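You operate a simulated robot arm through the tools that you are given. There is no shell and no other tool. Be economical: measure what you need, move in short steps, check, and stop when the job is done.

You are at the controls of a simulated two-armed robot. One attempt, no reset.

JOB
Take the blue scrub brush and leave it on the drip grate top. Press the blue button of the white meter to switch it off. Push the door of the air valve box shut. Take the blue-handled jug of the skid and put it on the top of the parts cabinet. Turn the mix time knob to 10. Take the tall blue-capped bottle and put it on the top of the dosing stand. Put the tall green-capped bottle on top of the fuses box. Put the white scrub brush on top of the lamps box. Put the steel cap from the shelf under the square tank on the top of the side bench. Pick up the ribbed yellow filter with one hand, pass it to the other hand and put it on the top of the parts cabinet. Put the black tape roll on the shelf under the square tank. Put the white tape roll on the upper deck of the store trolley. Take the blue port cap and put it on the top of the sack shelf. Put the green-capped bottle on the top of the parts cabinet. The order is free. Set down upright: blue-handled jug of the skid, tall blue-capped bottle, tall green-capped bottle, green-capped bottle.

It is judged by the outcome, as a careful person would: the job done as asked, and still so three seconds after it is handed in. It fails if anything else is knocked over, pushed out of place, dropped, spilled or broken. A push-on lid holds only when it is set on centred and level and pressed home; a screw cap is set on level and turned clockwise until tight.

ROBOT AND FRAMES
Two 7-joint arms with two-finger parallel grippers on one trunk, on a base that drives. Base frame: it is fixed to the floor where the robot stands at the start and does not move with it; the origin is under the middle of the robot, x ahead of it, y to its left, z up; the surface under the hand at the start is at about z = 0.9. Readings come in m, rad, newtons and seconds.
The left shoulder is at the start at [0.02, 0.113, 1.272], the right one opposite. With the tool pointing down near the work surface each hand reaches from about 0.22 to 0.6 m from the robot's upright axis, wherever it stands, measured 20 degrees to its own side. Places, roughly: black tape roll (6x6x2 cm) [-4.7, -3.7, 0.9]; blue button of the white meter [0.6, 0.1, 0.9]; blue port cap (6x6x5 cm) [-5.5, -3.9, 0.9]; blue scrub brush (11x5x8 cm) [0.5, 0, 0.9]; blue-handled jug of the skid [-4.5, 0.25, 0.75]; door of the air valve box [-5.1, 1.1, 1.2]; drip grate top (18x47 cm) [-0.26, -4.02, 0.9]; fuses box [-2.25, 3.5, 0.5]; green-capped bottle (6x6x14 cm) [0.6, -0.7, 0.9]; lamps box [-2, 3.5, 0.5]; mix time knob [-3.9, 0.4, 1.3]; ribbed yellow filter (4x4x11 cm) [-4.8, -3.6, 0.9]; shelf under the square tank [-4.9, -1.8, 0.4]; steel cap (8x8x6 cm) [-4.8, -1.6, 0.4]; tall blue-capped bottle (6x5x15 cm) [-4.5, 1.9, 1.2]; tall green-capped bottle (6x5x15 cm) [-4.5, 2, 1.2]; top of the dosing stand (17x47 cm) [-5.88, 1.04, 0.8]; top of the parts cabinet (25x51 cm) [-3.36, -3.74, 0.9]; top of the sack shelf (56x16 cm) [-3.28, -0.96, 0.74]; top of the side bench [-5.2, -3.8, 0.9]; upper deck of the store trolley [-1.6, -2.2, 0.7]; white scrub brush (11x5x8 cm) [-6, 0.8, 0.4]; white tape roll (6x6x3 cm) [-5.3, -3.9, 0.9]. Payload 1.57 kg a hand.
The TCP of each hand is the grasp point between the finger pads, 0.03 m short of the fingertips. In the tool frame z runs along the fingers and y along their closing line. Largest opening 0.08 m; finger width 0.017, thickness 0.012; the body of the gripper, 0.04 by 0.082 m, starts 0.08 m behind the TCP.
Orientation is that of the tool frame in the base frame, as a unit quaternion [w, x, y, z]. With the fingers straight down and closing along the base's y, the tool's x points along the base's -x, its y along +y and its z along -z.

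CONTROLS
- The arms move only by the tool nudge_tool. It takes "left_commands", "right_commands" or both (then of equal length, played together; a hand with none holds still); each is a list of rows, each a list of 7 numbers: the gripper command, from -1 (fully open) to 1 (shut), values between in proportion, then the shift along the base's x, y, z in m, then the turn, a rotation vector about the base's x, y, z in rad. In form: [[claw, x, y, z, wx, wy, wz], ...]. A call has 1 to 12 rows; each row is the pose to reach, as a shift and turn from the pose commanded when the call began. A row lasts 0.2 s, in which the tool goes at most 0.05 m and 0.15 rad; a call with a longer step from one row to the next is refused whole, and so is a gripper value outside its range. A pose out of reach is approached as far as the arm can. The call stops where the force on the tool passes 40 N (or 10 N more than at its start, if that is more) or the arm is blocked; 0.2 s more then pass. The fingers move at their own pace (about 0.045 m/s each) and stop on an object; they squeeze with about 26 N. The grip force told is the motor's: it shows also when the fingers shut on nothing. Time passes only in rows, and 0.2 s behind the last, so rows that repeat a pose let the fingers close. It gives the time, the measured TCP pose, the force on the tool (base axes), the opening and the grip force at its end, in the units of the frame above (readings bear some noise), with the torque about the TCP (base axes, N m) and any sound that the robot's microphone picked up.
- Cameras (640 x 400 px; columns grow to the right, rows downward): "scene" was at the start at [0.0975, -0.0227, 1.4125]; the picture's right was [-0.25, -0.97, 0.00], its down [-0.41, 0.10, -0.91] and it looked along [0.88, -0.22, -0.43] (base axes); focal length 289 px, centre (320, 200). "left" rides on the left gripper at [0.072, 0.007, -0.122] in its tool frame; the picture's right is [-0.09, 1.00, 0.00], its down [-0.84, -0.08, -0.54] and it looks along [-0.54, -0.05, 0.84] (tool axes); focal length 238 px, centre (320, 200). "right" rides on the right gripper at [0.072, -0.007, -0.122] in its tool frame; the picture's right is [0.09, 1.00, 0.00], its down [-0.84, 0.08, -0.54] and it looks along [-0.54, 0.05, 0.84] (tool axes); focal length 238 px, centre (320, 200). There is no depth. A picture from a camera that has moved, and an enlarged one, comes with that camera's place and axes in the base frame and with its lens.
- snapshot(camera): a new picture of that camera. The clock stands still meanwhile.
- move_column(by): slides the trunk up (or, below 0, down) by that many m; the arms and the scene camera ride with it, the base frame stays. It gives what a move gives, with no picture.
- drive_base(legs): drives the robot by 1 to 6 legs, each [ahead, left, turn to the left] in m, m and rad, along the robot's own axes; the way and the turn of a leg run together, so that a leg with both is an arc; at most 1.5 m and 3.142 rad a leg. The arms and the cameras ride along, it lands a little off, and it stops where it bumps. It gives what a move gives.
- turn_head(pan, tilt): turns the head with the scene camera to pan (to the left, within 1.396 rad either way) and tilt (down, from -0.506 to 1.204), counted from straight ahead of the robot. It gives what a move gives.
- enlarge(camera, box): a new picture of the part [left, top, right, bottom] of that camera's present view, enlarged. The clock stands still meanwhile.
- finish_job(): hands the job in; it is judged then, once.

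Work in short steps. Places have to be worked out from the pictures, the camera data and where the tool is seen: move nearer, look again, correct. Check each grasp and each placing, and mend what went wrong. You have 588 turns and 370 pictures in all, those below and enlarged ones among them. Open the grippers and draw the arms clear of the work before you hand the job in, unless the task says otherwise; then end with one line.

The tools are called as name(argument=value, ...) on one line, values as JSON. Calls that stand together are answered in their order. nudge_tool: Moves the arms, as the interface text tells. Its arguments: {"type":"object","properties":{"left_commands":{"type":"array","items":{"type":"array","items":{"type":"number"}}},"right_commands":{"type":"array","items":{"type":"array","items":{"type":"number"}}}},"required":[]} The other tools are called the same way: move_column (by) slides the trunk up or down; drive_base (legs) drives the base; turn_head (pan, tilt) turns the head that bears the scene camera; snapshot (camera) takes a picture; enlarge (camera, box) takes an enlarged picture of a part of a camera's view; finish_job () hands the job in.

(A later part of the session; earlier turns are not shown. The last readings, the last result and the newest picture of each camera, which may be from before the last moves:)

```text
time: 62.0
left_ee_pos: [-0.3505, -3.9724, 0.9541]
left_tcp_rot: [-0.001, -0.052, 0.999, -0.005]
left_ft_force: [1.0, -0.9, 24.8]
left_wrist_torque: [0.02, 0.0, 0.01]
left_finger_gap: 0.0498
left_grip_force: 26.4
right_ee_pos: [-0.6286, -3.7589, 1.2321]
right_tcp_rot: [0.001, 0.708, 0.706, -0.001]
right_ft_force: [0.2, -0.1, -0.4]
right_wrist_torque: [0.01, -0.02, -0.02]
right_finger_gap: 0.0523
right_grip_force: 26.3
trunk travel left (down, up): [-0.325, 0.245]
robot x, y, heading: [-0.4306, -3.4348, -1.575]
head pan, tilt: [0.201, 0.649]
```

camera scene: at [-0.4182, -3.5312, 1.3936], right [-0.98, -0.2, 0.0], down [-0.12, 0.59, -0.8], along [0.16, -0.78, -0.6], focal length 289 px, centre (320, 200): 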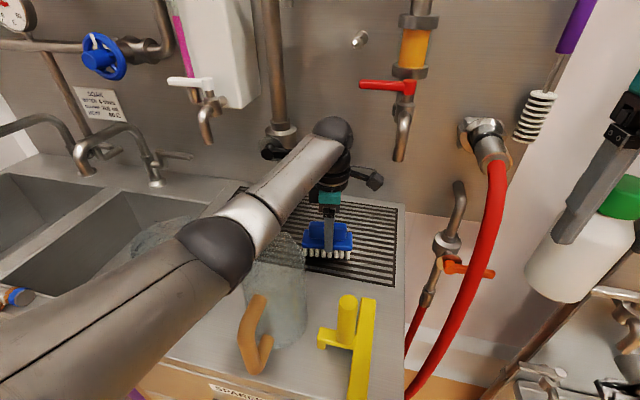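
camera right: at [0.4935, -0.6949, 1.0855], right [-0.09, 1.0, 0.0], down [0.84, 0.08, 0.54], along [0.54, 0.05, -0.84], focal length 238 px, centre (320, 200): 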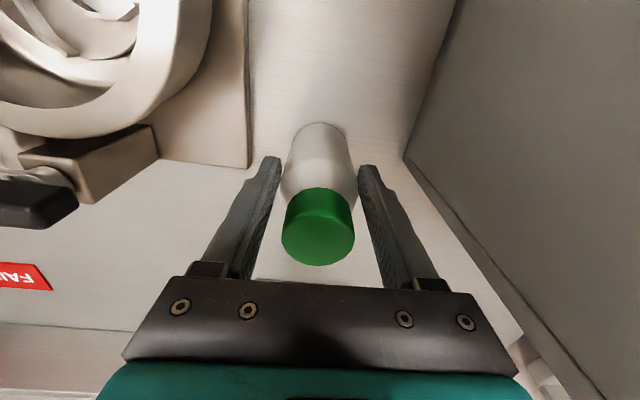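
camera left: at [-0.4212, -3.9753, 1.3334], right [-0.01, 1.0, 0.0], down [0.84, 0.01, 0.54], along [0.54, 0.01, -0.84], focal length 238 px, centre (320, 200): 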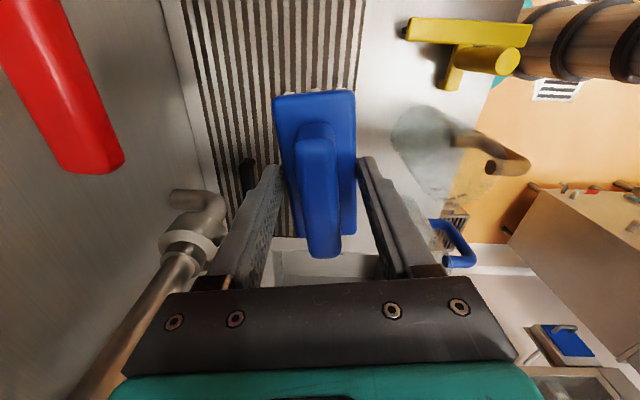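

Contact. Release partway, then rise and draw back.

nudge_tool(left_commands=[[0.2, 0, 0, 0.003, 0, 0, 0], [-0.7, 0, 0, 0.003, 0, 0, 0], [-0.7, 0, 0, 0.003, 0, 0, 0], [-0.7, 0, 0, 0.04, 0, 0, 0], [-0.7, 0, 0.0, 0.085, 0, 0, 0], [-0.7, 0, 0.0, 0.13, 0, 0, 0], [-0.7, 0, 0.0, 0.18, 0, 0, 0], [-0.7, 0, 0.02, 0.22, 0, 0, 0], [-0.7, 0.02, 0.06, 0.24, 0, 0, 0], [-0.7, 0.04, 0.1, 0.26, 0, 0, 0], [-0.7, 0.06, 0.14, 0.27, 0, 0, 0], [-0.7, 0.08, 0.18, 0.28, 0, 0, 0]])

snapshot(camera="scene")

```text
time: 64.6
left_ee_pos: [-0.2697, -3.791, 1.2309]
left_tcp_rot: [0.001, -0.052, 0.999, 0.0]
left_ft_force: [0.4, 0.5, 0.3]
left_wrist_torque: [-0.04, 0.04, -0.01]
left_finger_gap: 0.0681
left_grip_force: 0.1
right_ee_pos: [-0.6279, -3.7589, 1.2307]
right_tcp_rot: [-0.002, 0.71, 0.705, 0.0]
right_ft_force: [0.2, -0.6, -0.6]
right_wrist_torque: [0.01, 0.01, 0.0]
right_finger_gap: 0.0521
right_grip_force: 25.8
trunk travel left (down, up): [-0.325, 0.245]
robot x, y, heading: [-0.4323, -3.4347, -1.573]
head pan, tilt: [0.201, 0.649]
```

```text
342 pictures are left
camera scene: at [-0.4177, -3.5301, 1.3937], right [-0.98, -0.2, 0.0], down [-0.12, 0.59, -0.8], along [0.16, -0.78, -0.6], focal length 289 px, centre (320, 200)
```

scene: 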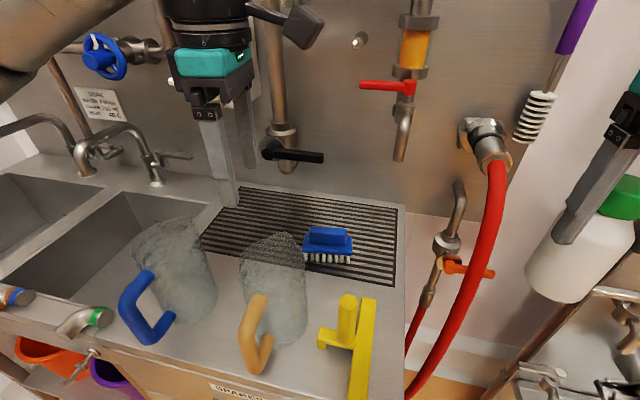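

The brush sits on the grate. I'll back away and look along the south wall toward the parts cabinet.

drive_base(legs=[[-0.4, 0, 0]])

turn_head(pan=-1.35, tilt=0.3)

snapshot(camera="scene")

```text
time: 67.1
left_ee_pos: [-0.2697, -3.3973, 1.2314]
left_tcp_rot: [0.0, -0.052, 0.999, 0.0]
left_ft_force: [0.8, 0.8, -0.3]
left_wrist_torque: [-0.03, 0.0, -0.01]
left_finger_gap: 0.0681
left_grip_force: 0.0
right_ee_pos: [-0.6258, -3.3655, 1.231]
right_tcp_rot: [-0.001, 0.709, 0.705, 0.0]
right_ft_force: [0.1, 0.3, 0.1]
right_wrist_torque: [-0.01, 0.03, 0.01]
right_finger_gap: 0.0525
right_grip_force: 26.0
trunk travel left (down, up): [-0.325, 0.245]
robot x, y, heading: [-0.433, -3.0421, -1.572]
head pan, tilt: [0.201, 0.649]
```

```text
time: 68.7
left_ee_pos: [-0.2701, -3.3989, 1.2301]
left_tcp_rot: [0.001, -0.052, 0.999, 0.0]
left_ft_force: [-0.1, -0.6, 0.4]
left_wrist_torque: [0.01, 0.02, 0.01]
left_finger_gap: 0.0678
left_grip_force: 0.1
right_ee_pos: [-0.628, -3.3647, 1.2315]
right_tcp_rot: [0.0, 0.709, 0.705, 0.0]
right_ft_force: [-0.7, -0.5, 0.0]
right_wrist_torque: [0.02, 0.0, 0.0]
right_finger_gap: 0.0523
right_grip_force: 26.2
trunk travel left (down, up): [-0.325, 0.245]
robot x, y, heading: [-0.4295, -3.0409, -1.576]
head pan, tilt: [-1.349, 0.3]
```

```text
341 pictures are left
camera scene: at [-0.5243, -3.0707, 1.4254], right [-0.21, 0.98, 0.0], down [0.29, 0.06, -0.96], along [-0.93, -0.2, -0.3], focal length 289 px, centre (320, 200)
```

scene: 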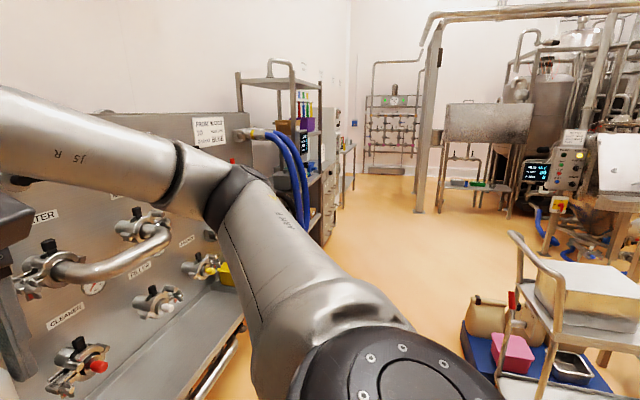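

The corridor along y ≈ -3.0 looks clear. I'll strafe right about 2.7 m toward the parts cabinet.

drive_base(legs=[[0.0, -1.35, 0], [0, -1.35, 0]])

turn_head(pan=-0.25, tilt=0.45)

snapshot(camera="scene")

```text
time: 81.9
left_ee_pos: [-2.9977, -3.3235, 1.2309]
left_tcp_rot: [0.0, -0.029, 1.0, 0.001]
left_ft_force: [0.6, -0.1, 0.3]
left_wrist_torque: [0.02, 0.01, -0.03]
left_finger_gap: 0.0682
left_grip_force: 0.0
right_ee_pos: [-3.3537, -3.2758, 1.2316]
right_tcp_rot: [0.0, 0.726, 0.688, 0.0]
right_ft_force: [-0.7, -0.8, 0.1]
right_wrist_torque: [0.01, -0.03, 0.01]
right_finger_gap: 0.0522
right_grip_force: 25.7
trunk travel left (down, up): [-0.325, 0.245]
robot x, y, heading: [-3.1406, -2.9578, -1.624]
head pan, tilt: [-1.349, 0.3]
```

```text
time: 83.2
left_ee_pos: [-2.9979, -3.3239, 1.2311]
left_tcp_rot: [0.001, -0.03, 1.0, 0.0]
left_ft_force: [-0.4, -0.2, -0.2]
left_wrist_torque: [0.0, -0.01, -0.01]
left_finger_gap: 0.068
left_grip_force: 0.0
right_ee_pos: [-3.3531, -3.275, 1.2323]
right_tcp_rot: [-0.001, 0.725, 0.688, -0.001]
right_ft_force: [0.1, -0.3, 0.5]
right_wrist_torque: [0.0, 0.01, 0.01]
right_finger_gap: 0.0523
right_grip_force: 25.8
trunk travel left (down, up): [-0.325, 0.245]
robot x, y, heading: [-3.1434, -2.9599, -1.616]
head pan, tilt: [-0.25, 0.45]
```

```text
340 pictures are left
camera scene: at [-3.1726, -3.0574, 1.4115], right [-0.95, 0.3, 0.0], down [0.13, 0.42, -0.9], along [-0.27, -0.86, -0.44], focal length 289 px, centre (320, 200)
```

scene: 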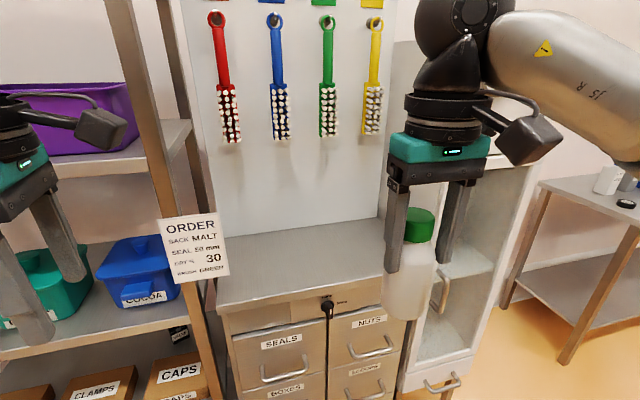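

The parts cabinet top is the one in the centre (y ≈ -3.6 to -3.87). I'll tuck the left hand, square up and drive in so the right hand can reach the right-rear part of the top.

nudge_tool(left_commands=[[-0.7, -0.01, 0.04, 0.03, 0, 0, 0], [-0.7, -0.02, 0.08, 0.06, 0, 0, 0], [-0.7, -0.02, 0.1, 0.09, 0, 0, 0]])

drive_base(legs=[[0, 0, 0.045], [0, -0.225, 0], [0.32, 0, 0]])

snapshot(camera="scene")

snapshot(camera="right")

```text
refused: row 1 steps farther than a row can; nothing moved
```

```text
time: 87.3
left_ee_pos: [-3.208, -3.6268, 1.2329]
left_tcp_rot: [0.0, -0.05, 0.999, -0.003]
left_ft_force: [0.5, 0.5, -0.5]
left_wrist_torque: [0.01, -0.04, -0.02]
left_finger_gap: 0.0679
left_grip_force: 0.1
right_ee_pos: [-3.5656, -3.5909, 1.2318]
right_tcp_rot: [-0.001, 0.708, 0.706, -0.004]
right_ft_force: [0.3, -0.1, -0.9]
right_wrist_torque: [-0.02, 0.0, 0.0]
right_finger_gap: 0.0523
right_grip_force: 26.0
trunk travel left (down, up): [-0.325, 0.245]
robot x, y, heading: [-3.3738, -3.274, -1.581]
head pan, tilt: [-0.25, 0.45]
stopped in leg 3: the robot was blocked; the commanded pose is now the measured one
```

```text
339 pictures are left
camera scene: at [-3.3943, -3.3676, 1.4122], right [-0.97, 0.26, 0.0], down [0.11, 0.42, -0.9], along [-0.23, -0.87, -0.43], focal length 289 px, centre (320, 200)
```

scene: 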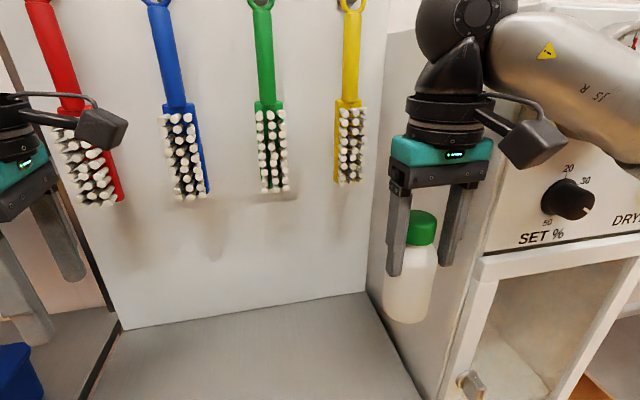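

```text
338 pictures are left
camera right: at [-3.5706, -3.5184, 1.3537], right [1.0, 0.09, -0.01], down [0.08, -0.83, 0.54], along [0.04, -0.54, -0.84], focal length 238 px, centre (320, 200)
```

right: 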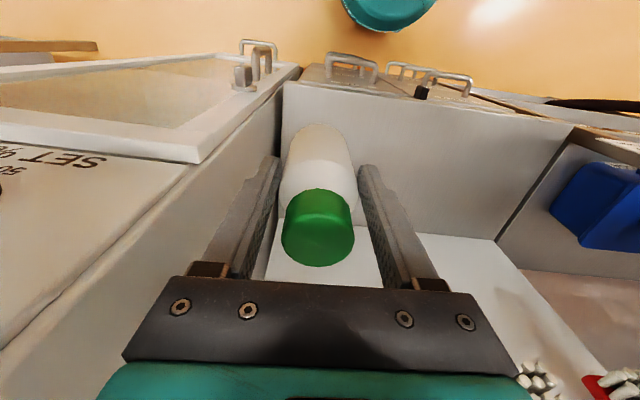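

Blocked gently at the cabinet front, close enough. I'll carry the bottle to about [-3.53, -3.72] and lower it to just above the top.

nudge_tool(right_commands=[[1, 0.01, -0.04, 0, 0, 0, 0], [1, 0.02, -0.08, -0.01, 0, 0, 0], [1, 0.03, -0.115, -0.03, 0, 0, 0], [1, 0.036, -0.13, -0.07, 0, 0, 0], [1, 0.036, -0.13, -0.115, 0, 0, 0], [1, 0.036, -0.13, -0.16, 0, 0, 0], [1, 0.036, -0.13, -0.205, 0, 0, 0], [1, 0.036, -0.13, -0.245, 0, 0, 0]])

snapshot(camera="right")

snapshot(camera="scene")

```text
time: 88.7
left_ee_pos: [-3.1956, -3.5902, 1.2395]
left_tcp_rot: [-0.006, -0.047, 0.999, -0.019]
left_ft_force: [0.2, 0.5, 0.5]
left_wrist_torque: [0.02, 0.03, 0.01]
left_finger_gap: 0.068
left_grip_force: 0.0
right_ee_pos: [-3.5085, -3.7085, 1.1973]
right_tcp_rot: [0.087, 0.695, 0.708, -0.087]
right_ft_force: [0.5, -0.4, -0.6]
right_wrist_torque: [0.02, 0.0, -0.03]
right_finger_gap: 0.0522
right_grip_force: 26.0
trunk travel left (down, up): [-0.325, 0.245]
robot x, y, heading: [-3.3708, -3.2785, -1.586]
head pan, tilt: [-0.25, 0.45]
stopped in row 6 (right hand): the arm was blocked; the commanded pose is now the measured one
```

```text
337 pictures are left
camera right: at [-3.5156, -3.6094, 1.2978], right [0.99, 0.11, -0.03], down [0.09, -0.68, 0.73], along [0.06, -0.73, -0.68], focal length 238 px, centre (320, 200)
```

right: 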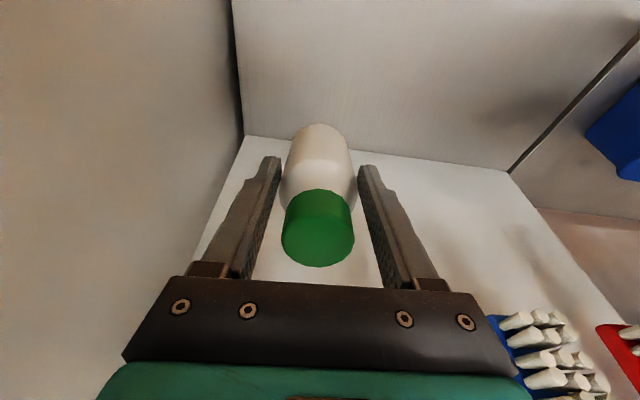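

```text
336 pictures are left
camera scene: at [-3.3775, -3.3233, 1.4128], right [-0.96, 0.26, 0.0], down [0.1, 0.39, -0.92], along [-0.24, -0.88, -0.4], focal length 289 px, centre (320, 200)
```

scene: 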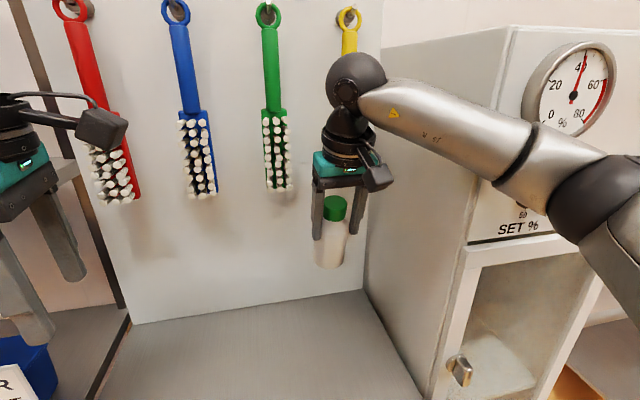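

The right arm seems to have met the drying unit and pushed the robot back. I'll retreat up and backward, levelling the tool.

nudge_tool(right_commands=[[1, 0.005, 0.03, 0.02, 0.05, 0, 0], [1, 0.005, 0.06, 0.04, 0.1, 0, 0], [1, 0.005, 0.1, 0.05, 0.15, 0, 0], [1, 0.005, 0.14, 0.05, 0.2, 0, 0], [1, 0.0, 0.16, 0.05, 0.25, 0, 0]])

snapshot(camera="scene")

```text
time: 90.0
left_ee_pos: [-3.1946, -3.626, 1.2336]
left_tcp_rot: [-0.006, -0.05, 0.999, -0.004]
left_ft_force: [0.0, -0.4, -1.2]
left_wrist_torque: [-0.02, 0.03, 0.0]
left_finger_gap: 0.0682
left_grip_force: 0.1
right_ee_pos: [-3.5035, -3.5816, 1.2113]
right_tcp_rot: [-0.044, 0.69, 0.722, 0.029]
right_ft_force: [-0.7, 0.1, -0.3]
right_wrist_torque: [0.06, -0.01, 0.0]
right_finger_gap: 0.0523
right_grip_force: 25.3
trunk travel left (down, up): [-0.325, 0.245]
robot x, y, heading: [-3.3706, -3.2743, -1.58]
head pan, tilt: [-0.25, 0.45]
stopped in row 5 (right hand): the arm was blocked; the commanded pose is now the measured one
```

```text
335 pictures are left
camera scene: at [-3.3788, -3.367, 1.4141], right [-0.97, 0.25, 0.01], down [0.1, 0.41, -0.9], along [-0.23, -0.87, -0.43], focal length 289 px, centre (320, 200)
```

scene: 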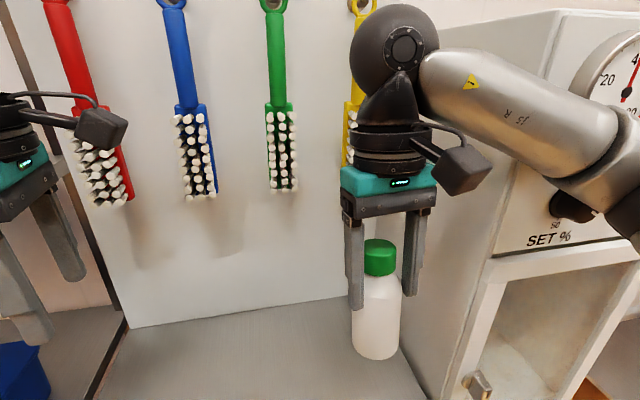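

The elbow is against the dryer's front, so I'll back the base straight off.

drive_base(legs=[[-0.35, 0, 0]])

turn_head(pan=-0.4, tilt=0.35)

snapshot(camera="scene")

```text
time: 92.3
left_ee_pos: [-3.2069, -3.2822, 1.2312]
left_tcp_rot: [0.001, -0.049, 0.999, 0.0]
left_ft_force: [-1.3, 0.0, -0.2]
left_wrist_torque: [-0.02, 0.01, 0.01]
left_finger_gap: 0.0679
left_grip_force: 0.1
right_ee_pos: [-3.5193, -3.2377, 1.2086]
right_tcp_rot: [-0.038, 0.697, 0.715, 0.034]
right_ft_force: [-0.1, -0.8, -0.1]
right_wrist_torque: [0.01, -0.01, -0.01]
right_finger_gap: 0.0522
right_grip_force: 26.1
trunk travel left (down, up): [-0.325, 0.245]
robot x, y, heading: [-3.3678, -2.9253, -1.584]
head pan, tilt: [-0.25, 0.45]
```

```text
time: 93.0
left_ee_pos: [-3.2056, -3.2832, 1.2304]
left_tcp_rot: [0.001, -0.048, 0.999, 0.0]
left_ft_force: [-0.5, 0.8, -1.0]
left_wrist_torque: [-0.02, 0.03, -0.03]
left_finger_gap: 0.068
left_grip_force: 0.1
right_ee_pos: [-3.5188, -3.2376, 1.2086]
right_tcp_rot: [-0.039, 0.696, 0.716, 0.035]
right_ft_force: [0.5, 1.2, -0.9]
right_wrist_torque: [0.03, 0.0, -0.01]
right_finger_gap: 0.0525
right_grip_force: 25.9
trunk travel left (down, up): [-0.325, 0.245]
robot x, y, heading: [-3.367, -2.927, -1.583]
head pan, tilt: [-0.4, 0.351]
```

```text
334 pictures are left
camera scene: at [-3.4052, -3.0206, 1.4206], right [-0.92, 0.4, 0.0], down [0.14, 0.32, -0.94], along [-0.37, -0.86, -0.34], focal length 289 px, centre (320, 200)
```

scene: 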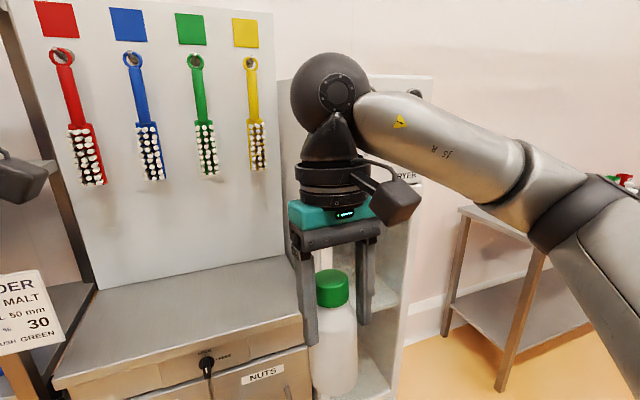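

The dryer looks undisturbed. I'll level the right tool, tuck the left hand back, and come in again further left so the right elbow stays clear of the dryer.

nudge_tool(left_commands=[[-0.7, 0, 0.03, 0.02, 0, 0, 0], [-0.7, -0.01, 0.06, 0.04, 0, 0, 0], [-0.7, -0.02, 0.09, 0.07, 0, 0, 0]], right_commands=[[1, 0.02, 0.0, 0.015, -0.05, 0, 0], [1, 0.04, 0.0, 0.03, -0.105, 0, 0], [1, 0.06, 0.0, 0.04, -0.105, 0, 0]])

drive_base(legs=[[0, 0.14, 0.012], [0.33, 0, 0]])

snapshot(camera="scene")

```text
time: 93.8
left_ee_pos: [-3.2276, -3.1907, 1.3]
left_tcp_rot: [0.001, -0.049, 0.999, 0.002]
left_ft_force: [0.7, -0.1, -1.0]
left_wrist_torque: [0.0, 0.0, 0.01]
left_finger_gap: 0.0681
left_grip_force: 0.0
right_ee_pos: [-3.4567, -3.2385, 1.2492]
right_tcp_rot: [-0.001, 0.698, 0.716, -0.004]
right_ft_force: [0.1, -0.1, -0.6]
right_wrist_torque: [0.0, -0.01, -0.02]
right_finger_gap: 0.0523
right_grip_force: 26.6
trunk travel left (down, up): [-0.325, 0.245]
robot x, y, heading: [-3.3705, -2.9281, -1.583]
head pan, tilt: [-0.4, 0.351]
```

```text
time: 97.0
left_ee_pos: [-3.0828, -3.5256, 1.3005]
left_tcp_rot: [0.001, -0.055, 0.998, 0.0]
left_ft_force: [0.1, 0.3, 0.1]
left_wrist_torque: [-0.01, 0.0, 0.02]
left_finger_gap: 0.068
left_grip_force: 0.0
right_ee_pos: [-3.313, -3.5754, 1.2489]
right_tcp_rot: [-0.002, 0.693, 0.721, -0.004]
right_ft_force: [0.7, 0.2, -0.2]
right_wrist_torque: [0.06, 0.01, -0.02]
right_finger_gap: 0.0521
right_grip_force: 25.7
trunk travel left (down, up): [-0.325, 0.245]
robot x, y, heading: [-3.2261, -3.2568, -1.563]
head pan, tilt: [-0.4, 0.351]
```

```text
333 pictures are left
camera scene: at [-3.2623, -3.3567, 1.4206], right [-0.92, 0.39, 0.0], down [0.13, 0.32, -0.94], along [-0.36, -0.87, -0.34], focal length 289 px, centre (320, 200)
```

scene: 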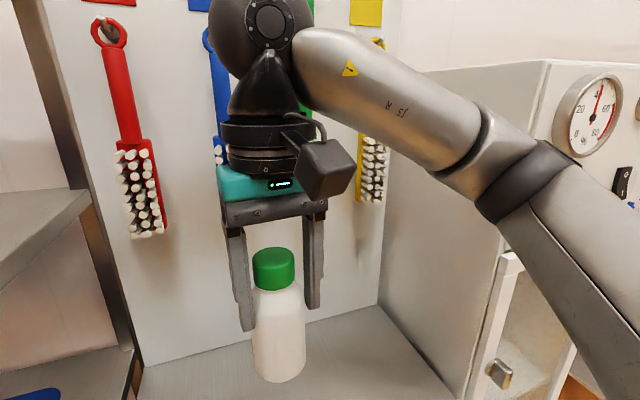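

I'll advance to above about [-3.37, -3.69] and check the elbow's clearance.

nudge_tool(right_commands=[[1, -0.02, -0.03, -0.02, 0, 0, 0], [1, -0.04, -0.06, -0.04, 0, 0, 0], [1, -0.05, -0.09, -0.06, 0, 0, 0], [1, -0.055, -0.115, -0.08, 0, 0, 0], [1, -0.055, -0.115, -0.11, 0, 0, 0]])

snapshot(camera="scene")

```text
time: 98.2
left_ee_pos: [-3.0825, -3.5255, 1.3001]
left_tcp_rot: [0.001, -0.056, 0.998, 0.0]
left_ft_force: [-0.6, -0.2, 0.1]
left_wrist_torque: [0.03, 0.03, -0.02]
left_finger_gap: 0.0682
left_grip_force: 0.0
right_ee_pos: [-3.3691, -3.6917, 1.1377]
right_tcp_rot: [-0.001, 0.693, 0.721, -0.003]
right_ft_force: [0.2, 0.3, -0.1]
right_wrist_torque: [0.01, 0.01, 0.0]
right_finger_gap: 0.0523
right_grip_force: 25.9
trunk travel left (down, up): [-0.325, 0.245]
robot x, y, heading: [-3.2227, -3.2595, -1.569]
head pan, tilt: [-0.4, 0.351]
```

```text
332 pictures are left
camera scene: at [-3.2628, -3.356, 1.4207], right [-0.92, 0.39, 0.0], down [0.13, 0.32, -0.94], along [-0.36, -0.87, -0.34], focal length 289 px, centre (320, 200)
```

scene: 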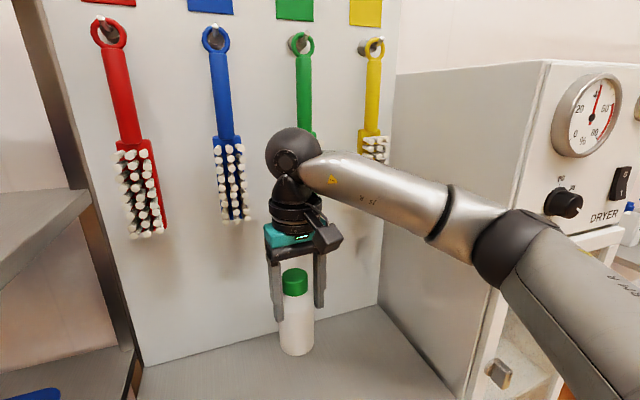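

Clear. I'll lower the bottle to the top, in finer steps near the surface.

nudge_tool(right_commands=[[1, 0, 0, -0.045, 0, 0, 0], [1, 0, 0, -0.09, 0, 0, 0], [1, 0, 0, -0.13, 0, 0, 0], [1, 0, 0, -0.155, 0, 0, 0], [1, 0, 0, -0.165, 0, 0, 0], [1, 0, 0, -0.172, 0, 0, 0]])

snapshot(camera="scene")

```text
time: 99.3
left_ee_pos: [-3.0827, -3.5246, 1.2995]
left_tcp_rot: [0.001, -0.054, 0.999, 0.001]
left_ft_force: [0.0, 0.1, -0.1]
left_wrist_torque: [0.01, 0.01, 0.0]
left_finger_gap: 0.0681
left_grip_force: 0.1
right_ee_pos: [-3.3669, -3.6957, 0.9865]
right_tcp_rot: [0.007, 0.692, 0.721, -0.007]
right_ft_force: [0.4, 2.4, 11.4]
right_wrist_torque: [0.1, 0.04, 0.01]
right_finger_gap: 0.0519
right_grip_force: 26.1
trunk travel left (down, up): [-0.325, 0.245]
robot x, y, heading: [-3.2245, -3.2623, -1.57]
head pan, tilt: [-0.4, 0.351]
stopped in row 5 (right hand): the force on the tool passed its limit at 63 N (the readings are from after the stop); the commanded pose is now the measured one
```

```text
331 pictures are left
camera scene: at [-3.2623, -3.3555, 1.4206], right [-0.92, 0.39, 0.0], down [0.13, 0.32, -0.94], along [-0.36, -0.87, -0.34], focal length 289 px, centre (320, 200)
```

scene: 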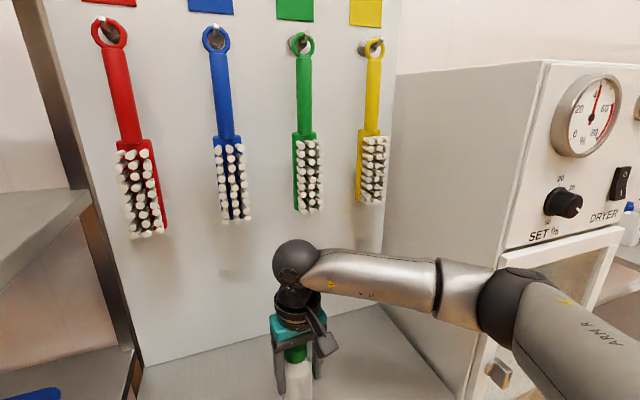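

Contact: the top is at about z 0.92. I'll release gently and rise.

nudge_tool(right_commands=[[0.2, 0, 0, 0.0, 0, 0, 0], [-0.8, 0, 0, 0.0, 0, 0, 0], [-0.8, 0, 0, 0.0, 0, 0, 0], [-0.8, 0, 0, 0.03, 0, 0, 0], [-0.8, 0, 0, 0.075, 0, 0, 0], [-0.8, 0, 0, 0.12, 0, 0, 0], [-0.8, 0, 0, 0.165, 0, 0, 0], [-0.8, 0.02, 0.03, 0.2, 0, 0, 0], [-0.8, 0.04, 0.07, 0.22, 0, 0, 0], [-0.8, 0.05, 0.11, 0.24, 0, 0, 0]])

snapshot(camera="scene")

snapshot(camera="right")

```text
refused: row 8 steps farther than a row can; nothing moved
```

```text
330 pictures are left
camera scene: at [-3.2623, -3.3555, 1.4206], right [-0.92, 0.39, 0.0], down [0.13, 0.32, -0.94], along [-0.36, -0.87, -0.34], focal length 289 px, centre (320, 200)
```

scene: 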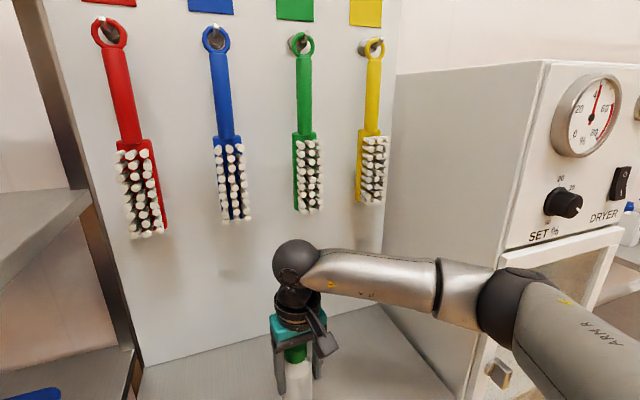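

```text
329 pictures are left
camera right: at [-3.3747, -3.6214, 1.107], right [0.99, 0.13, 0.0], down [0.11, -0.82, 0.56], along [0.07, -0.55, -0.83], focal length 238 px, centre (320, 200)
```

right: 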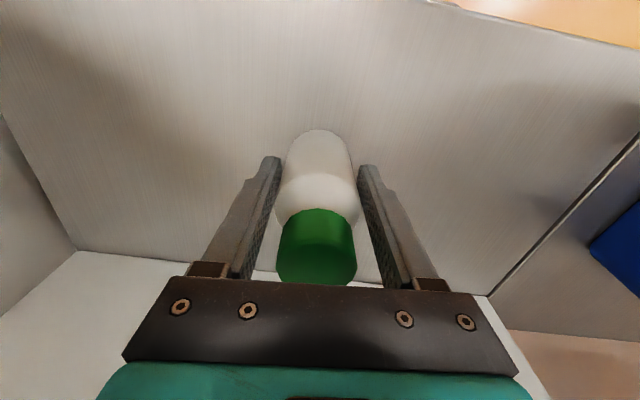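

Same release with shorter rows.

nudge_tool(right_commands=[[0.2, 0, 0, 0.0, 0, 0, 0], [-0.8, 0, 0, 0.0, 0, 0, 0], [-0.8, 0, 0, 0.0, 0, 0, 0], [-0.8, 0, 0, 0.03, 0, 0, 0], [-0.8, 0, 0, 0.075, 0, 0, 0], [-0.8, 0, 0, 0.12, 0, 0, 0], [-0.8, 0, 0, 0.165, 0, 0, 0], [-0.8, 0.01, 0.02, 0.2, 0, 0, 0], [-0.8, 0.03, 0.05, 0.22, 0, 0, 0], [-0.8, 0.04, 0.09, 0.24, 0, 0, 0]])

snapshot(camera="scene")

snapshot(camera="right")

```text
time: 101.5
left_ee_pos: [-3.0825, -3.5243, 1.3007]
left_tcp_rot: [0.001, -0.055, 0.999, 0.0]
left_ft_force: [-0.7, 0.5, 0.2]
left_wrist_torque: [-0.01, 0.02, 0.0]
left_finger_gap: 0.0679
left_grip_force: 0.1
right_ee_pos: [-3.3249, -3.6032, 1.2251]
right_tcp_rot: [0.004, 0.694, 0.72, -0.006]
right_ft_force: [0.1, -0.1, 0.9]
right_wrist_torque: [0.03, 0.0, -0.03]
right_finger_gap: 0.072
right_grip_force: 0.1
trunk travel left (down, up): [-0.325, 0.245]
robot x, y, heading: [-3.2224, -3.2595, -1.567]
head pan, tilt: [-0.4, 0.351]
```

```text
328 pictures are left
camera scene: at [-3.2622, -3.3551, 1.4208], right [-0.92, 0.39, 0.0], down [0.13, 0.32, -0.94], along [-0.36, -0.87, -0.34], focal length 289 px, centre (320, 200)
```

scene: 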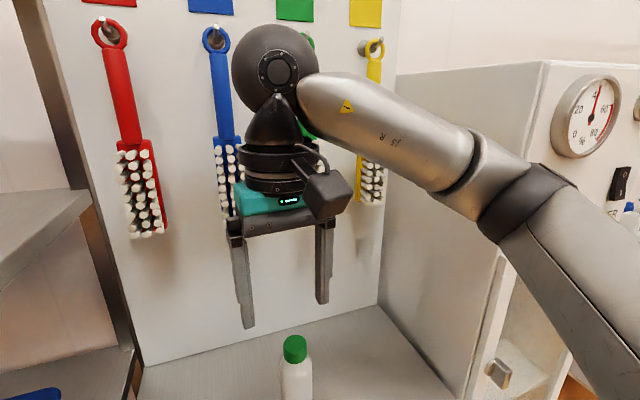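

```text
327 pictures are left
camera right: at [-3.334, -3.5297, 1.3466], right [0.99, 0.13, 0.0], down [0.11, -0.82, 0.55], along [0.07, -0.55, -0.83], focal length 238 px, centre (320, 200)
```

right: 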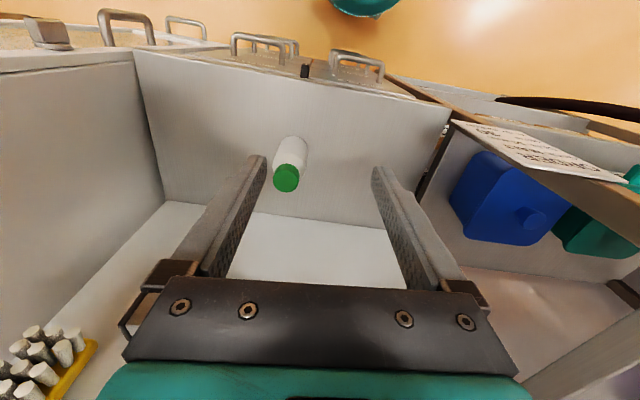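

The bottle stands upright on the parts cabinet. I'll back off and strafe right toward the side bench, then look.

drive_base(legs=[[-0.35, 0, 0], [0, -1.3, 0]])

turn_head(pan=-0.35, tilt=0.45)

snapshot(camera="scene")

```text
time: 109.9
left_ee_pos: [-4.3822, -3.1743, 1.2999]
left_tcp_rot: [0.001, -0.047, 0.999, 0.0]
left_ft_force: [0.0, -0.7, 0.1]
left_wrist_torque: [0.02, 0.0, 0.0]
left_finger_gap: 0.0682
left_grip_force: 0.0
right_ee_pos: [-4.6271, -3.2488, 1.2255]
right_tcp_rot: [0.005, 0.699, 0.715, -0.006]
right_ft_force: [-0.1, 0.3, -0.6]
right_wrist_torque: [0.01, 0.04, -0.01]
right_finger_gap: 0.0721
right_grip_force: 0.0
trunk travel left (down, up): [-0.325, 0.245]
robot x, y, heading: [-4.5215, -2.9082, -1.584]
head pan, tilt: [-0.4, 0.351]
```

```text
time: 110.5
left_ee_pos: [-4.3817, -3.1732, 1.2998]
left_tcp_rot: [0.001, -0.046, 0.999, 0.001]
left_ft_force: [-0.3, 0.6, 0.4]
left_wrist_torque: [-0.01, 0.02, -0.01]
left_finger_gap: 0.0683
left_grip_force: 0.0
right_ee_pos: [-4.6259, -3.248, 1.2255]
right_tcp_rot: [0.006, 0.699, 0.715, -0.007]
right_ft_force: [0.2, -0.7, 0.2]
right_wrist_torque: [-0.03, -0.01, -0.01]
right_finger_gap: 0.0718
right_grip_force: 0.2
trunk travel left (down, up): [-0.325, 0.245]
robot x, y, heading: [-4.5222, -2.9074, -1.583]
head pan, tilt: [-0.351, 0.45]
```

```text
326 pictures are left
camera scene: at [-4.554, -3.0019, 1.4115], right [-0.93, 0.36, 0.0], down [0.16, 0.41, -0.9], along [-0.32, -0.84, -0.43], focal length 289 px, centre (320, 200)
```

scene: 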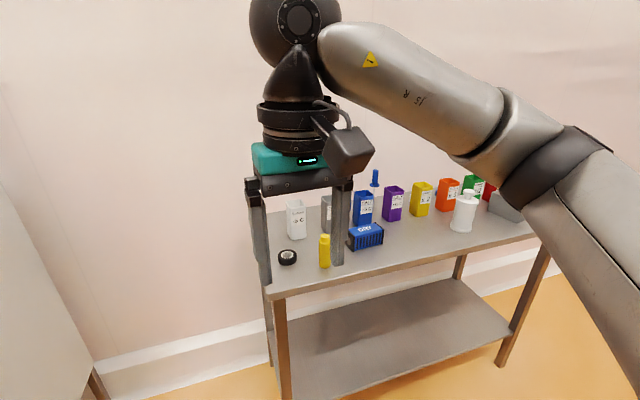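

Side bench ahead: yellow filter near [-4.79, -3.59], black tape near [-4.70, -3.65]. I'll turn the left hand back to closing sideways, open it, and drive so the left hand faces the filter.

nudge_tool(left_commands=[[-1, 0, 0, 0, 0, 0, -0.138], [-1, 0, 0, 0, 0, 0, -0.276], [-1, 0, 0, 0, 0, 0, -0.414], [-1, 0, 0, 0, 0, 0, -0.552], [-1, 0, 0, 0, 0, 0, -0.69], [-1, 0, 0, 0, 0, 0, -0.828], [-1, 0, 0, 0, 0, 0, -0.966], [-1, 0, 0, 0, 0, 0, -1.104], [-1, 0, 0, 0, 0, 0, -1.242], [-1, 0, 0, 0, 0, 0, -1.38], [-1, 0, 0, 0, 0, 0, -1.518], [-1, 0, 0, 0, 0, 0, -1.65]])

drive_base(legs=[[0, -0.41, 0.012], [0.2, 0, 0]])

turn_head(pan=0.1, tilt=0.6)

snapshot(camera="scene")

snapshot(camera="left")

```text
time: 113.1
left_ee_pos: [-4.3819, -3.1748, 1.3001]
left_tcp_rot: [0.001, 0.703, 0.712, 0.0]
left_ft_force: [-0.2, -0.4, -0.5]
left_wrist_torque: [-0.03, -0.01, -0.01]
left_finger_gap: 0.08
left_grip_force: 0.1
right_ee_pos: [-4.6262, -3.2483, 1.2255]
right_tcp_rot: [0.005, 0.699, 0.715, -0.006]
right_ft_force: [0.5, -0.4, 0.1]
right_wrist_torque: [0.01, 0.02, -0.02]
right_finger_gap: 0.072
right_grip_force: 0.1
trunk travel left (down, up): [-0.325, 0.245]
robot x, y, heading: [-4.5193, -2.905, -1.587]
head pan, tilt: [-0.351, 0.45]
```

```text
time: 116.9
left_ee_pos: [-4.7911, -3.3719, 1.3008]
left_tcp_rot: [0.0, 0.698, 0.716, 0.0]
left_ft_force: [-0.4, -0.1, 0.0]
left_wrist_torque: [0.04, 0.01, -0.01]
left_finger_gap: 0.0801
left_grip_force: 0.1
right_ee_pos: [-5.0351, -3.4471, 1.2244]
right_tcp_rot: [0.005, 0.695, 0.719, -0.006]
right_ft_force: [0.6, -0.4, -0.8]
right_wrist_torque: [0.03, -0.02, 0.03]
right_finger_gap: 0.0721
right_grip_force: 0.1
trunk travel left (down, up): [-0.325, 0.245]
robot x, y, heading: [-4.9305, -3.1025, -1.574]
head pan, tilt: [-0.351, 0.45]
```

```text
time: 117.8
left_ee_pos: [-4.7918, -3.3704, 1.3012]
left_tcp_rot: [0.001, 0.698, 0.716, -0.001]
left_ft_force: [-0.7, -0.4, -0.1]
left_wrist_torque: [-0.01, 0.0, -0.02]
left_finger_gap: 0.0798
left_grip_force: 0.0
right_ee_pos: [-5.0353, -3.4472, 1.2249]
right_tcp_rot: [0.005, 0.695, 0.719, -0.006]
right_ft_force: [-0.4, -0.9, 0.7]
right_wrist_torque: [-0.02, 0.02, -0.01]
right_finger_gap: 0.0721
right_grip_force: 0.1
trunk travel left (down, up): [-0.325, 0.245]
robot x, y, heading: [-4.9292, -3.1021, -1.573]
head pan, tilt: [0.099, 0.6]
```

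```text
325 pictures are left
camera scene: at [-4.925, -3.2016, 1.3979], right [-1.0, -0.09, 0.0], down [-0.05, 0.56, -0.83], along [0.08, -0.82, -0.56], focal length 289 px, centre (320, 200)
```

scene: 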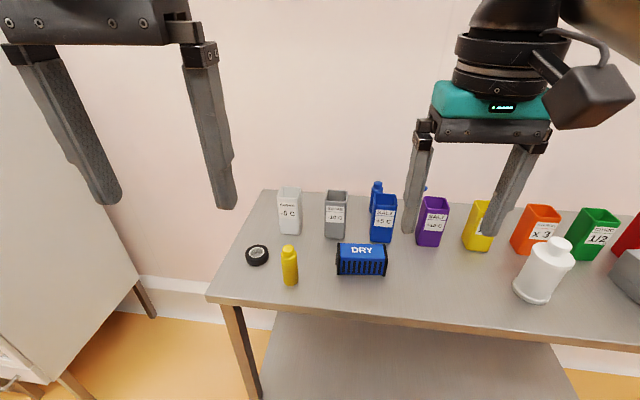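

```text
324 pictures are left
camera left: at [-4.7862, -3.2979, 1.4224], right [1.0, -0.07, 0.0], down [-0.06, -0.84, 0.54], along [-0.04, -0.54, -0.84], focal length 238 px, centre (320, 200)
```

left: 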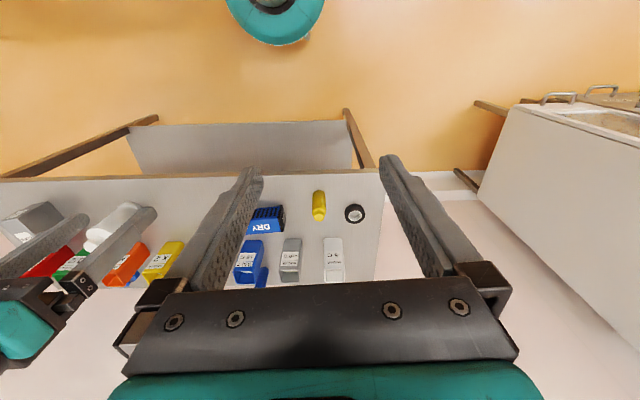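

Filter base and top both resolve to about [-4.812, -3.609]. A closer look at its shape before gripping.

enlarge(camera="scene", box=[220, 170, 420, 300])

```text
3.08 times, centred on (320, 235) of scene
camera zoom: at [-4.925, -3.2016, 1.3979], right [-1.0, -0.09, 0.0], down [-0.05, 0.56, -0.83], along [0.08, -0.82, -0.56], focal length 888 px, centre (320, 92)
```

zoom: 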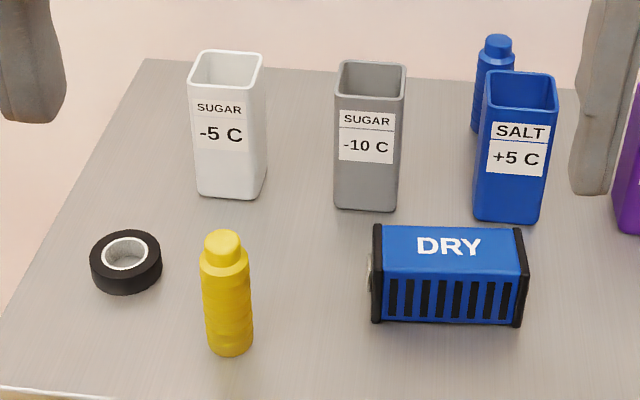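

The filter has a ~4 cm body with a short knob on top. I'll bring the left hand above it, lower to grip the upper body, and lift.

nudge_tool(left_commands=[[-0.8, -0.01, -0.048, 0, 0, 0, 0], [-0.8, -0.02, -0.096, 0, 0, 0, 0], [-0.8, -0.02, -0.144, -0.01, 0, 0, 0], [-0.8, -0.02, -0.19, -0.03, 0, 0, 0], [-0.8, -0.02, -0.225, -0.06, 0, 0, 0], [-0.8, -0.02, -0.239, -0.1, 0, 0, 0], [-0.8, -0.02, -0.239, -0.15, 0, 0, 0], [-0.8, -0.02, -0.239, -0.2, 0, 0, 0]])

snapshot(camera="left")

```text
refused: row 4 steps farther than a row can; nothing moved
```

```text
322 pictures are left
camera left: at [-4.7862, -3.2979, 1.4224], right [1.0, -0.07, 0.0], down [-0.06, -0.84, 0.54], along [-0.04, -0.54, -0.84], focal length 238 px, centre (320, 200)
```

left: 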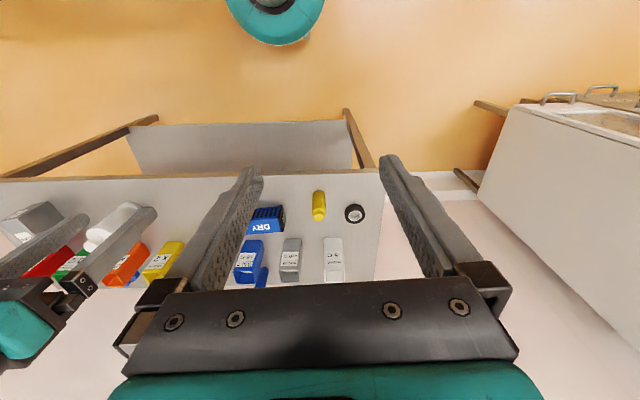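

Shorter rows this time.

nudge_tool(left_commands=[[-0.8, -0.01, -0.045, 0, 0, 0, 0], [-0.8, -0.02, -0.09, 0, 0, 0, 0], [-0.8, -0.02, -0.135, -0.01, 0, 0, 0], [-0.8, -0.02, -0.175, -0.03, 0, 0, 0], [-0.8, -0.02, -0.21, -0.06, 0, 0, 0], [-0.8, -0.02, -0.239, -0.095, 0, 0, 0], [-0.8, -0.02, -0.239, -0.14, 0, 0, 0], [-0.8, -0.02, -0.239, -0.185, 0, 0, 0], [-0.8, -0.02, -0.239, -0.2, 0, 0, 0]])

snapshot(camera="left")

```text
time: 119.8
left_ee_pos: [-4.8133, -3.6089, 1.1001]
left_tcp_rot: [0.0, 0.699, 0.715, 0.0]
left_ft_force: [0.7, 0.1, -0.3]
left_wrist_torque: [0.0, -0.01, 0.0]
left_finger_gap: 0.072
left_grip_force: 0.0
right_ee_pos: [-5.0356, -3.4463, 1.2255]
right_tcp_rot: [0.005, 0.696, 0.718, -0.007]
right_ft_force: [0.3, 0.0, 0.3]
right_wrist_torque: [-0.02, -0.03, 0.03]
right_finger_gap: 0.0723
right_grip_force: 0.0
trunk travel left (down, up): [-0.325, 0.245]
robot x, y, heading: [-4.9319, -3.101, -1.573]
head pan, tilt: [0.099, 0.6]
```

```text
321 pictures are left
camera left: at [-4.8075, -3.5365, 1.2228], right [1.0, -0.07, 0.0], down [-0.06, -0.84, 0.54], along [-0.04, -0.54, -0.84], focal length 238 px, centre (320, 200)
```

left: 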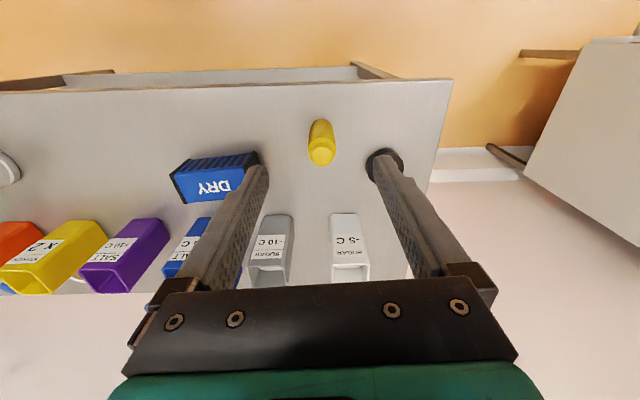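

Filter axis near [-4.812, -3.627]. Lower, grip, lift a little.

nudge_tool(left_commands=[[-0.8, 0, -0.017, -0.04, 0, 0, 0], [-0.8, 0, -0.017, -0.085, 0, 0, 0], [-0.8, 0, -0.017, -0.125, 0, 0, 0], [0, 0, -0.017, -0.125, 0, 0, 0], [1, 0, -0.017, -0.125, 0, 0, 0], [1, 0, -0.017, -0.125, 0, 0, 0], [1, 0, -0.017, -0.125, 0, 0, 0], [1, 0, -0.017, -0.09, 0, 0, 0], [1, 0, -0.017, -0.05, 0, 0, 0]])

snapshot(camera="left")

```text
time: 121.8
left_ee_pos: [-4.812, -3.6262, 1.0511]
left_tcp_rot: [0.001, 0.698, 0.716, -0.001]
left_ft_force: [-0.3, 0.0, 0.2]
left_wrist_torque: [0.04, 0.02, 0.0]
left_finger_gap: 0.0001
left_grip_force: 20.9
right_ee_pos: [-5.035, -3.4463, 1.2256]
right_tcp_rot: [0.006, 0.695, 0.719, -0.006]
right_ft_force: [0.0, -0.3, -0.6]
right_wrist_torque: [0.02, -0.01, -0.02]
right_finger_gap: 0.0723
right_grip_force: 0.1
trunk travel left (down, up): [-0.325, 0.245]
robot x, y, heading: [-4.9312, -3.1082, -1.576]
head pan, tilt: [0.099, 0.6]
```

```text
320 pictures are left
camera left: at [-4.8059, -3.5543, 1.1735], right [1.0, -0.07, 0.0], down [-0.06, -0.84, 0.54], along [-0.04, -0.54, -0.84], focal length 238 px, centre (320, 200)
```

left: 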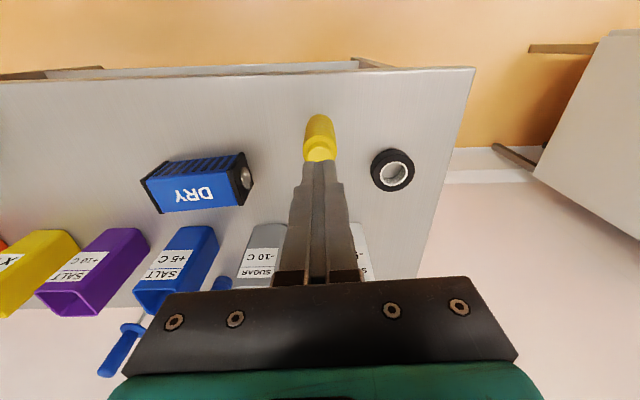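

The fingers closed on nothing: the table and filter are evidently lower (and slightly further back) than assumed. I'll open, shift to y ≈ -3.648, and go lower.

nudge_tool(left_commands=[[-0.8, 0, 0, 0.02, 0, 0, 0], [-0.8, 0, -0.01, 0.02, 0, 0, 0], [-0.8, 0, -0.02, 0.0, 0, 0, 0], [-0.8, 0, -0.02, -0.045, 0, 0, 0], [-0.8, 0, -0.02, -0.08, 0, 0, 0], [-0.8, 0, -0.02, -0.105, 0, 0, 0]])

snapshot(camera="left")

snapshot(camera="scene")

```text
time: 123.2
left_ee_pos: [-4.8125, -3.6451, 0.9437]
left_tcp_rot: [0.0, 0.698, 0.716, 0.0]
left_ft_force: [1.0, 1.1, -0.1]
left_wrist_torque: [-0.02, -0.04, -0.02]
left_finger_gap: 0.0717
left_grip_force: 0.0
right_ee_pos: [-5.0363, -3.4473, 1.2255]
right_tcp_rot: [0.005, 0.695, 0.719, -0.007]
right_ft_force: [0.5, -0.6, 0.2]
right_wrist_torque: [0.0, 0.02, -0.03]
right_finger_gap: 0.072
right_grip_force: 0.2
trunk travel left (down, up): [-0.325, 0.245]
robot x, y, heading: [-4.9322, -3.1031, -1.576]
head pan, tilt: [0.099, 0.6]
```

```text
319 pictures are left
camera left: at [-4.807, -3.5736, 1.0664], right [1.0, -0.07, 0.0], down [-0.06, -0.84, 0.54], along [-0.04, -0.54, -0.84], focal length 238 px, centre (320, 200)
```

left: 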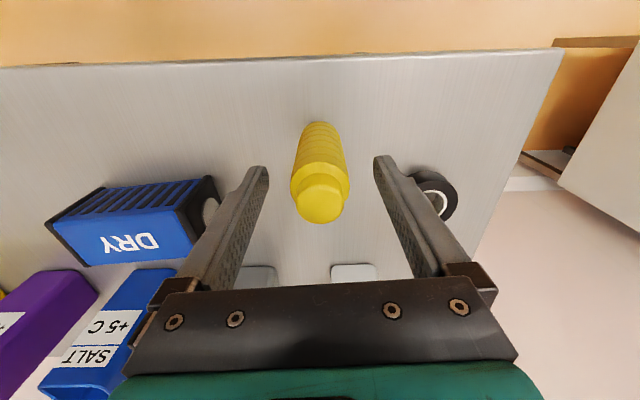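

```text
318 pictures are left
camera scene: at [-4.9249, -3.2016, 1.3979], right [-1.0, -0.09, 0.0], down [-0.05, 0.56, -0.83], along [0.08, -0.82, -0.56], focal length 289 px, centre (320, 200)
```

scene: 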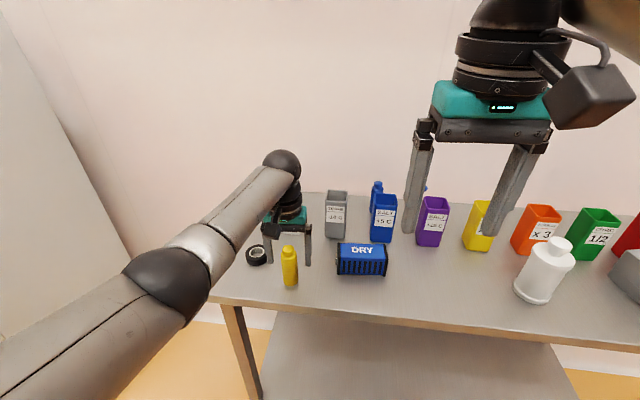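

The filter stands between the fingers now. I'll lower 6 mm more and close.

nudge_tool(left_commands=[[-0.8, 0, -0.002, -0.007, 0, 0, 0], [0, 0, -0.002, -0.007, 0, 0, 0], [1, 0, -0.002, -0.007, 0, 0, 0], [1, 0, -0.002, -0.007, 0, 0, 0], [1, 0, -0.002, -0.007, 0, 0, 0]])

snapshot(camera="left")

```text
time: 124.4
left_ee_pos: [-4.8131, -3.648, 0.9388]
left_tcp_rot: [0.001, 0.699, 0.716, -0.001]
left_ft_force: [-1.1, 0.6, 0.3]
left_wrist_torque: [-0.02, -0.01, 0.01]
left_finger_gap: 0.0327
left_grip_force: 26.3
right_ee_pos: [-5.036, -3.4468, 1.2255]
right_tcp_rot: [0.005, 0.695, 0.719, -0.005]
right_ft_force: [-0.4, -0.3, -0.3]
right_wrist_torque: [0.0, 0.01, 0.01]
right_finger_gap: 0.0721
right_grip_force: 0.1
trunk travel left (down, up): [-0.325, 0.245]
robot x, y, heading: [-4.9325, -3.0996, -1.576]
head pan, tilt: [0.099, 0.6]
```

```text
317 pictures are left
camera left: at [-4.8073, -3.5755, 1.0603], right [1.0, -0.07, 0.0], down [-0.06, -0.84, 0.54], along [-0.04, -0.54, -0.84], focal length 238 px, centre (320, 200)
```

left: 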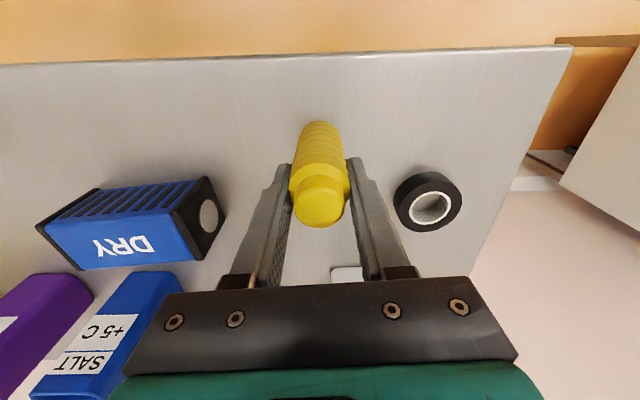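

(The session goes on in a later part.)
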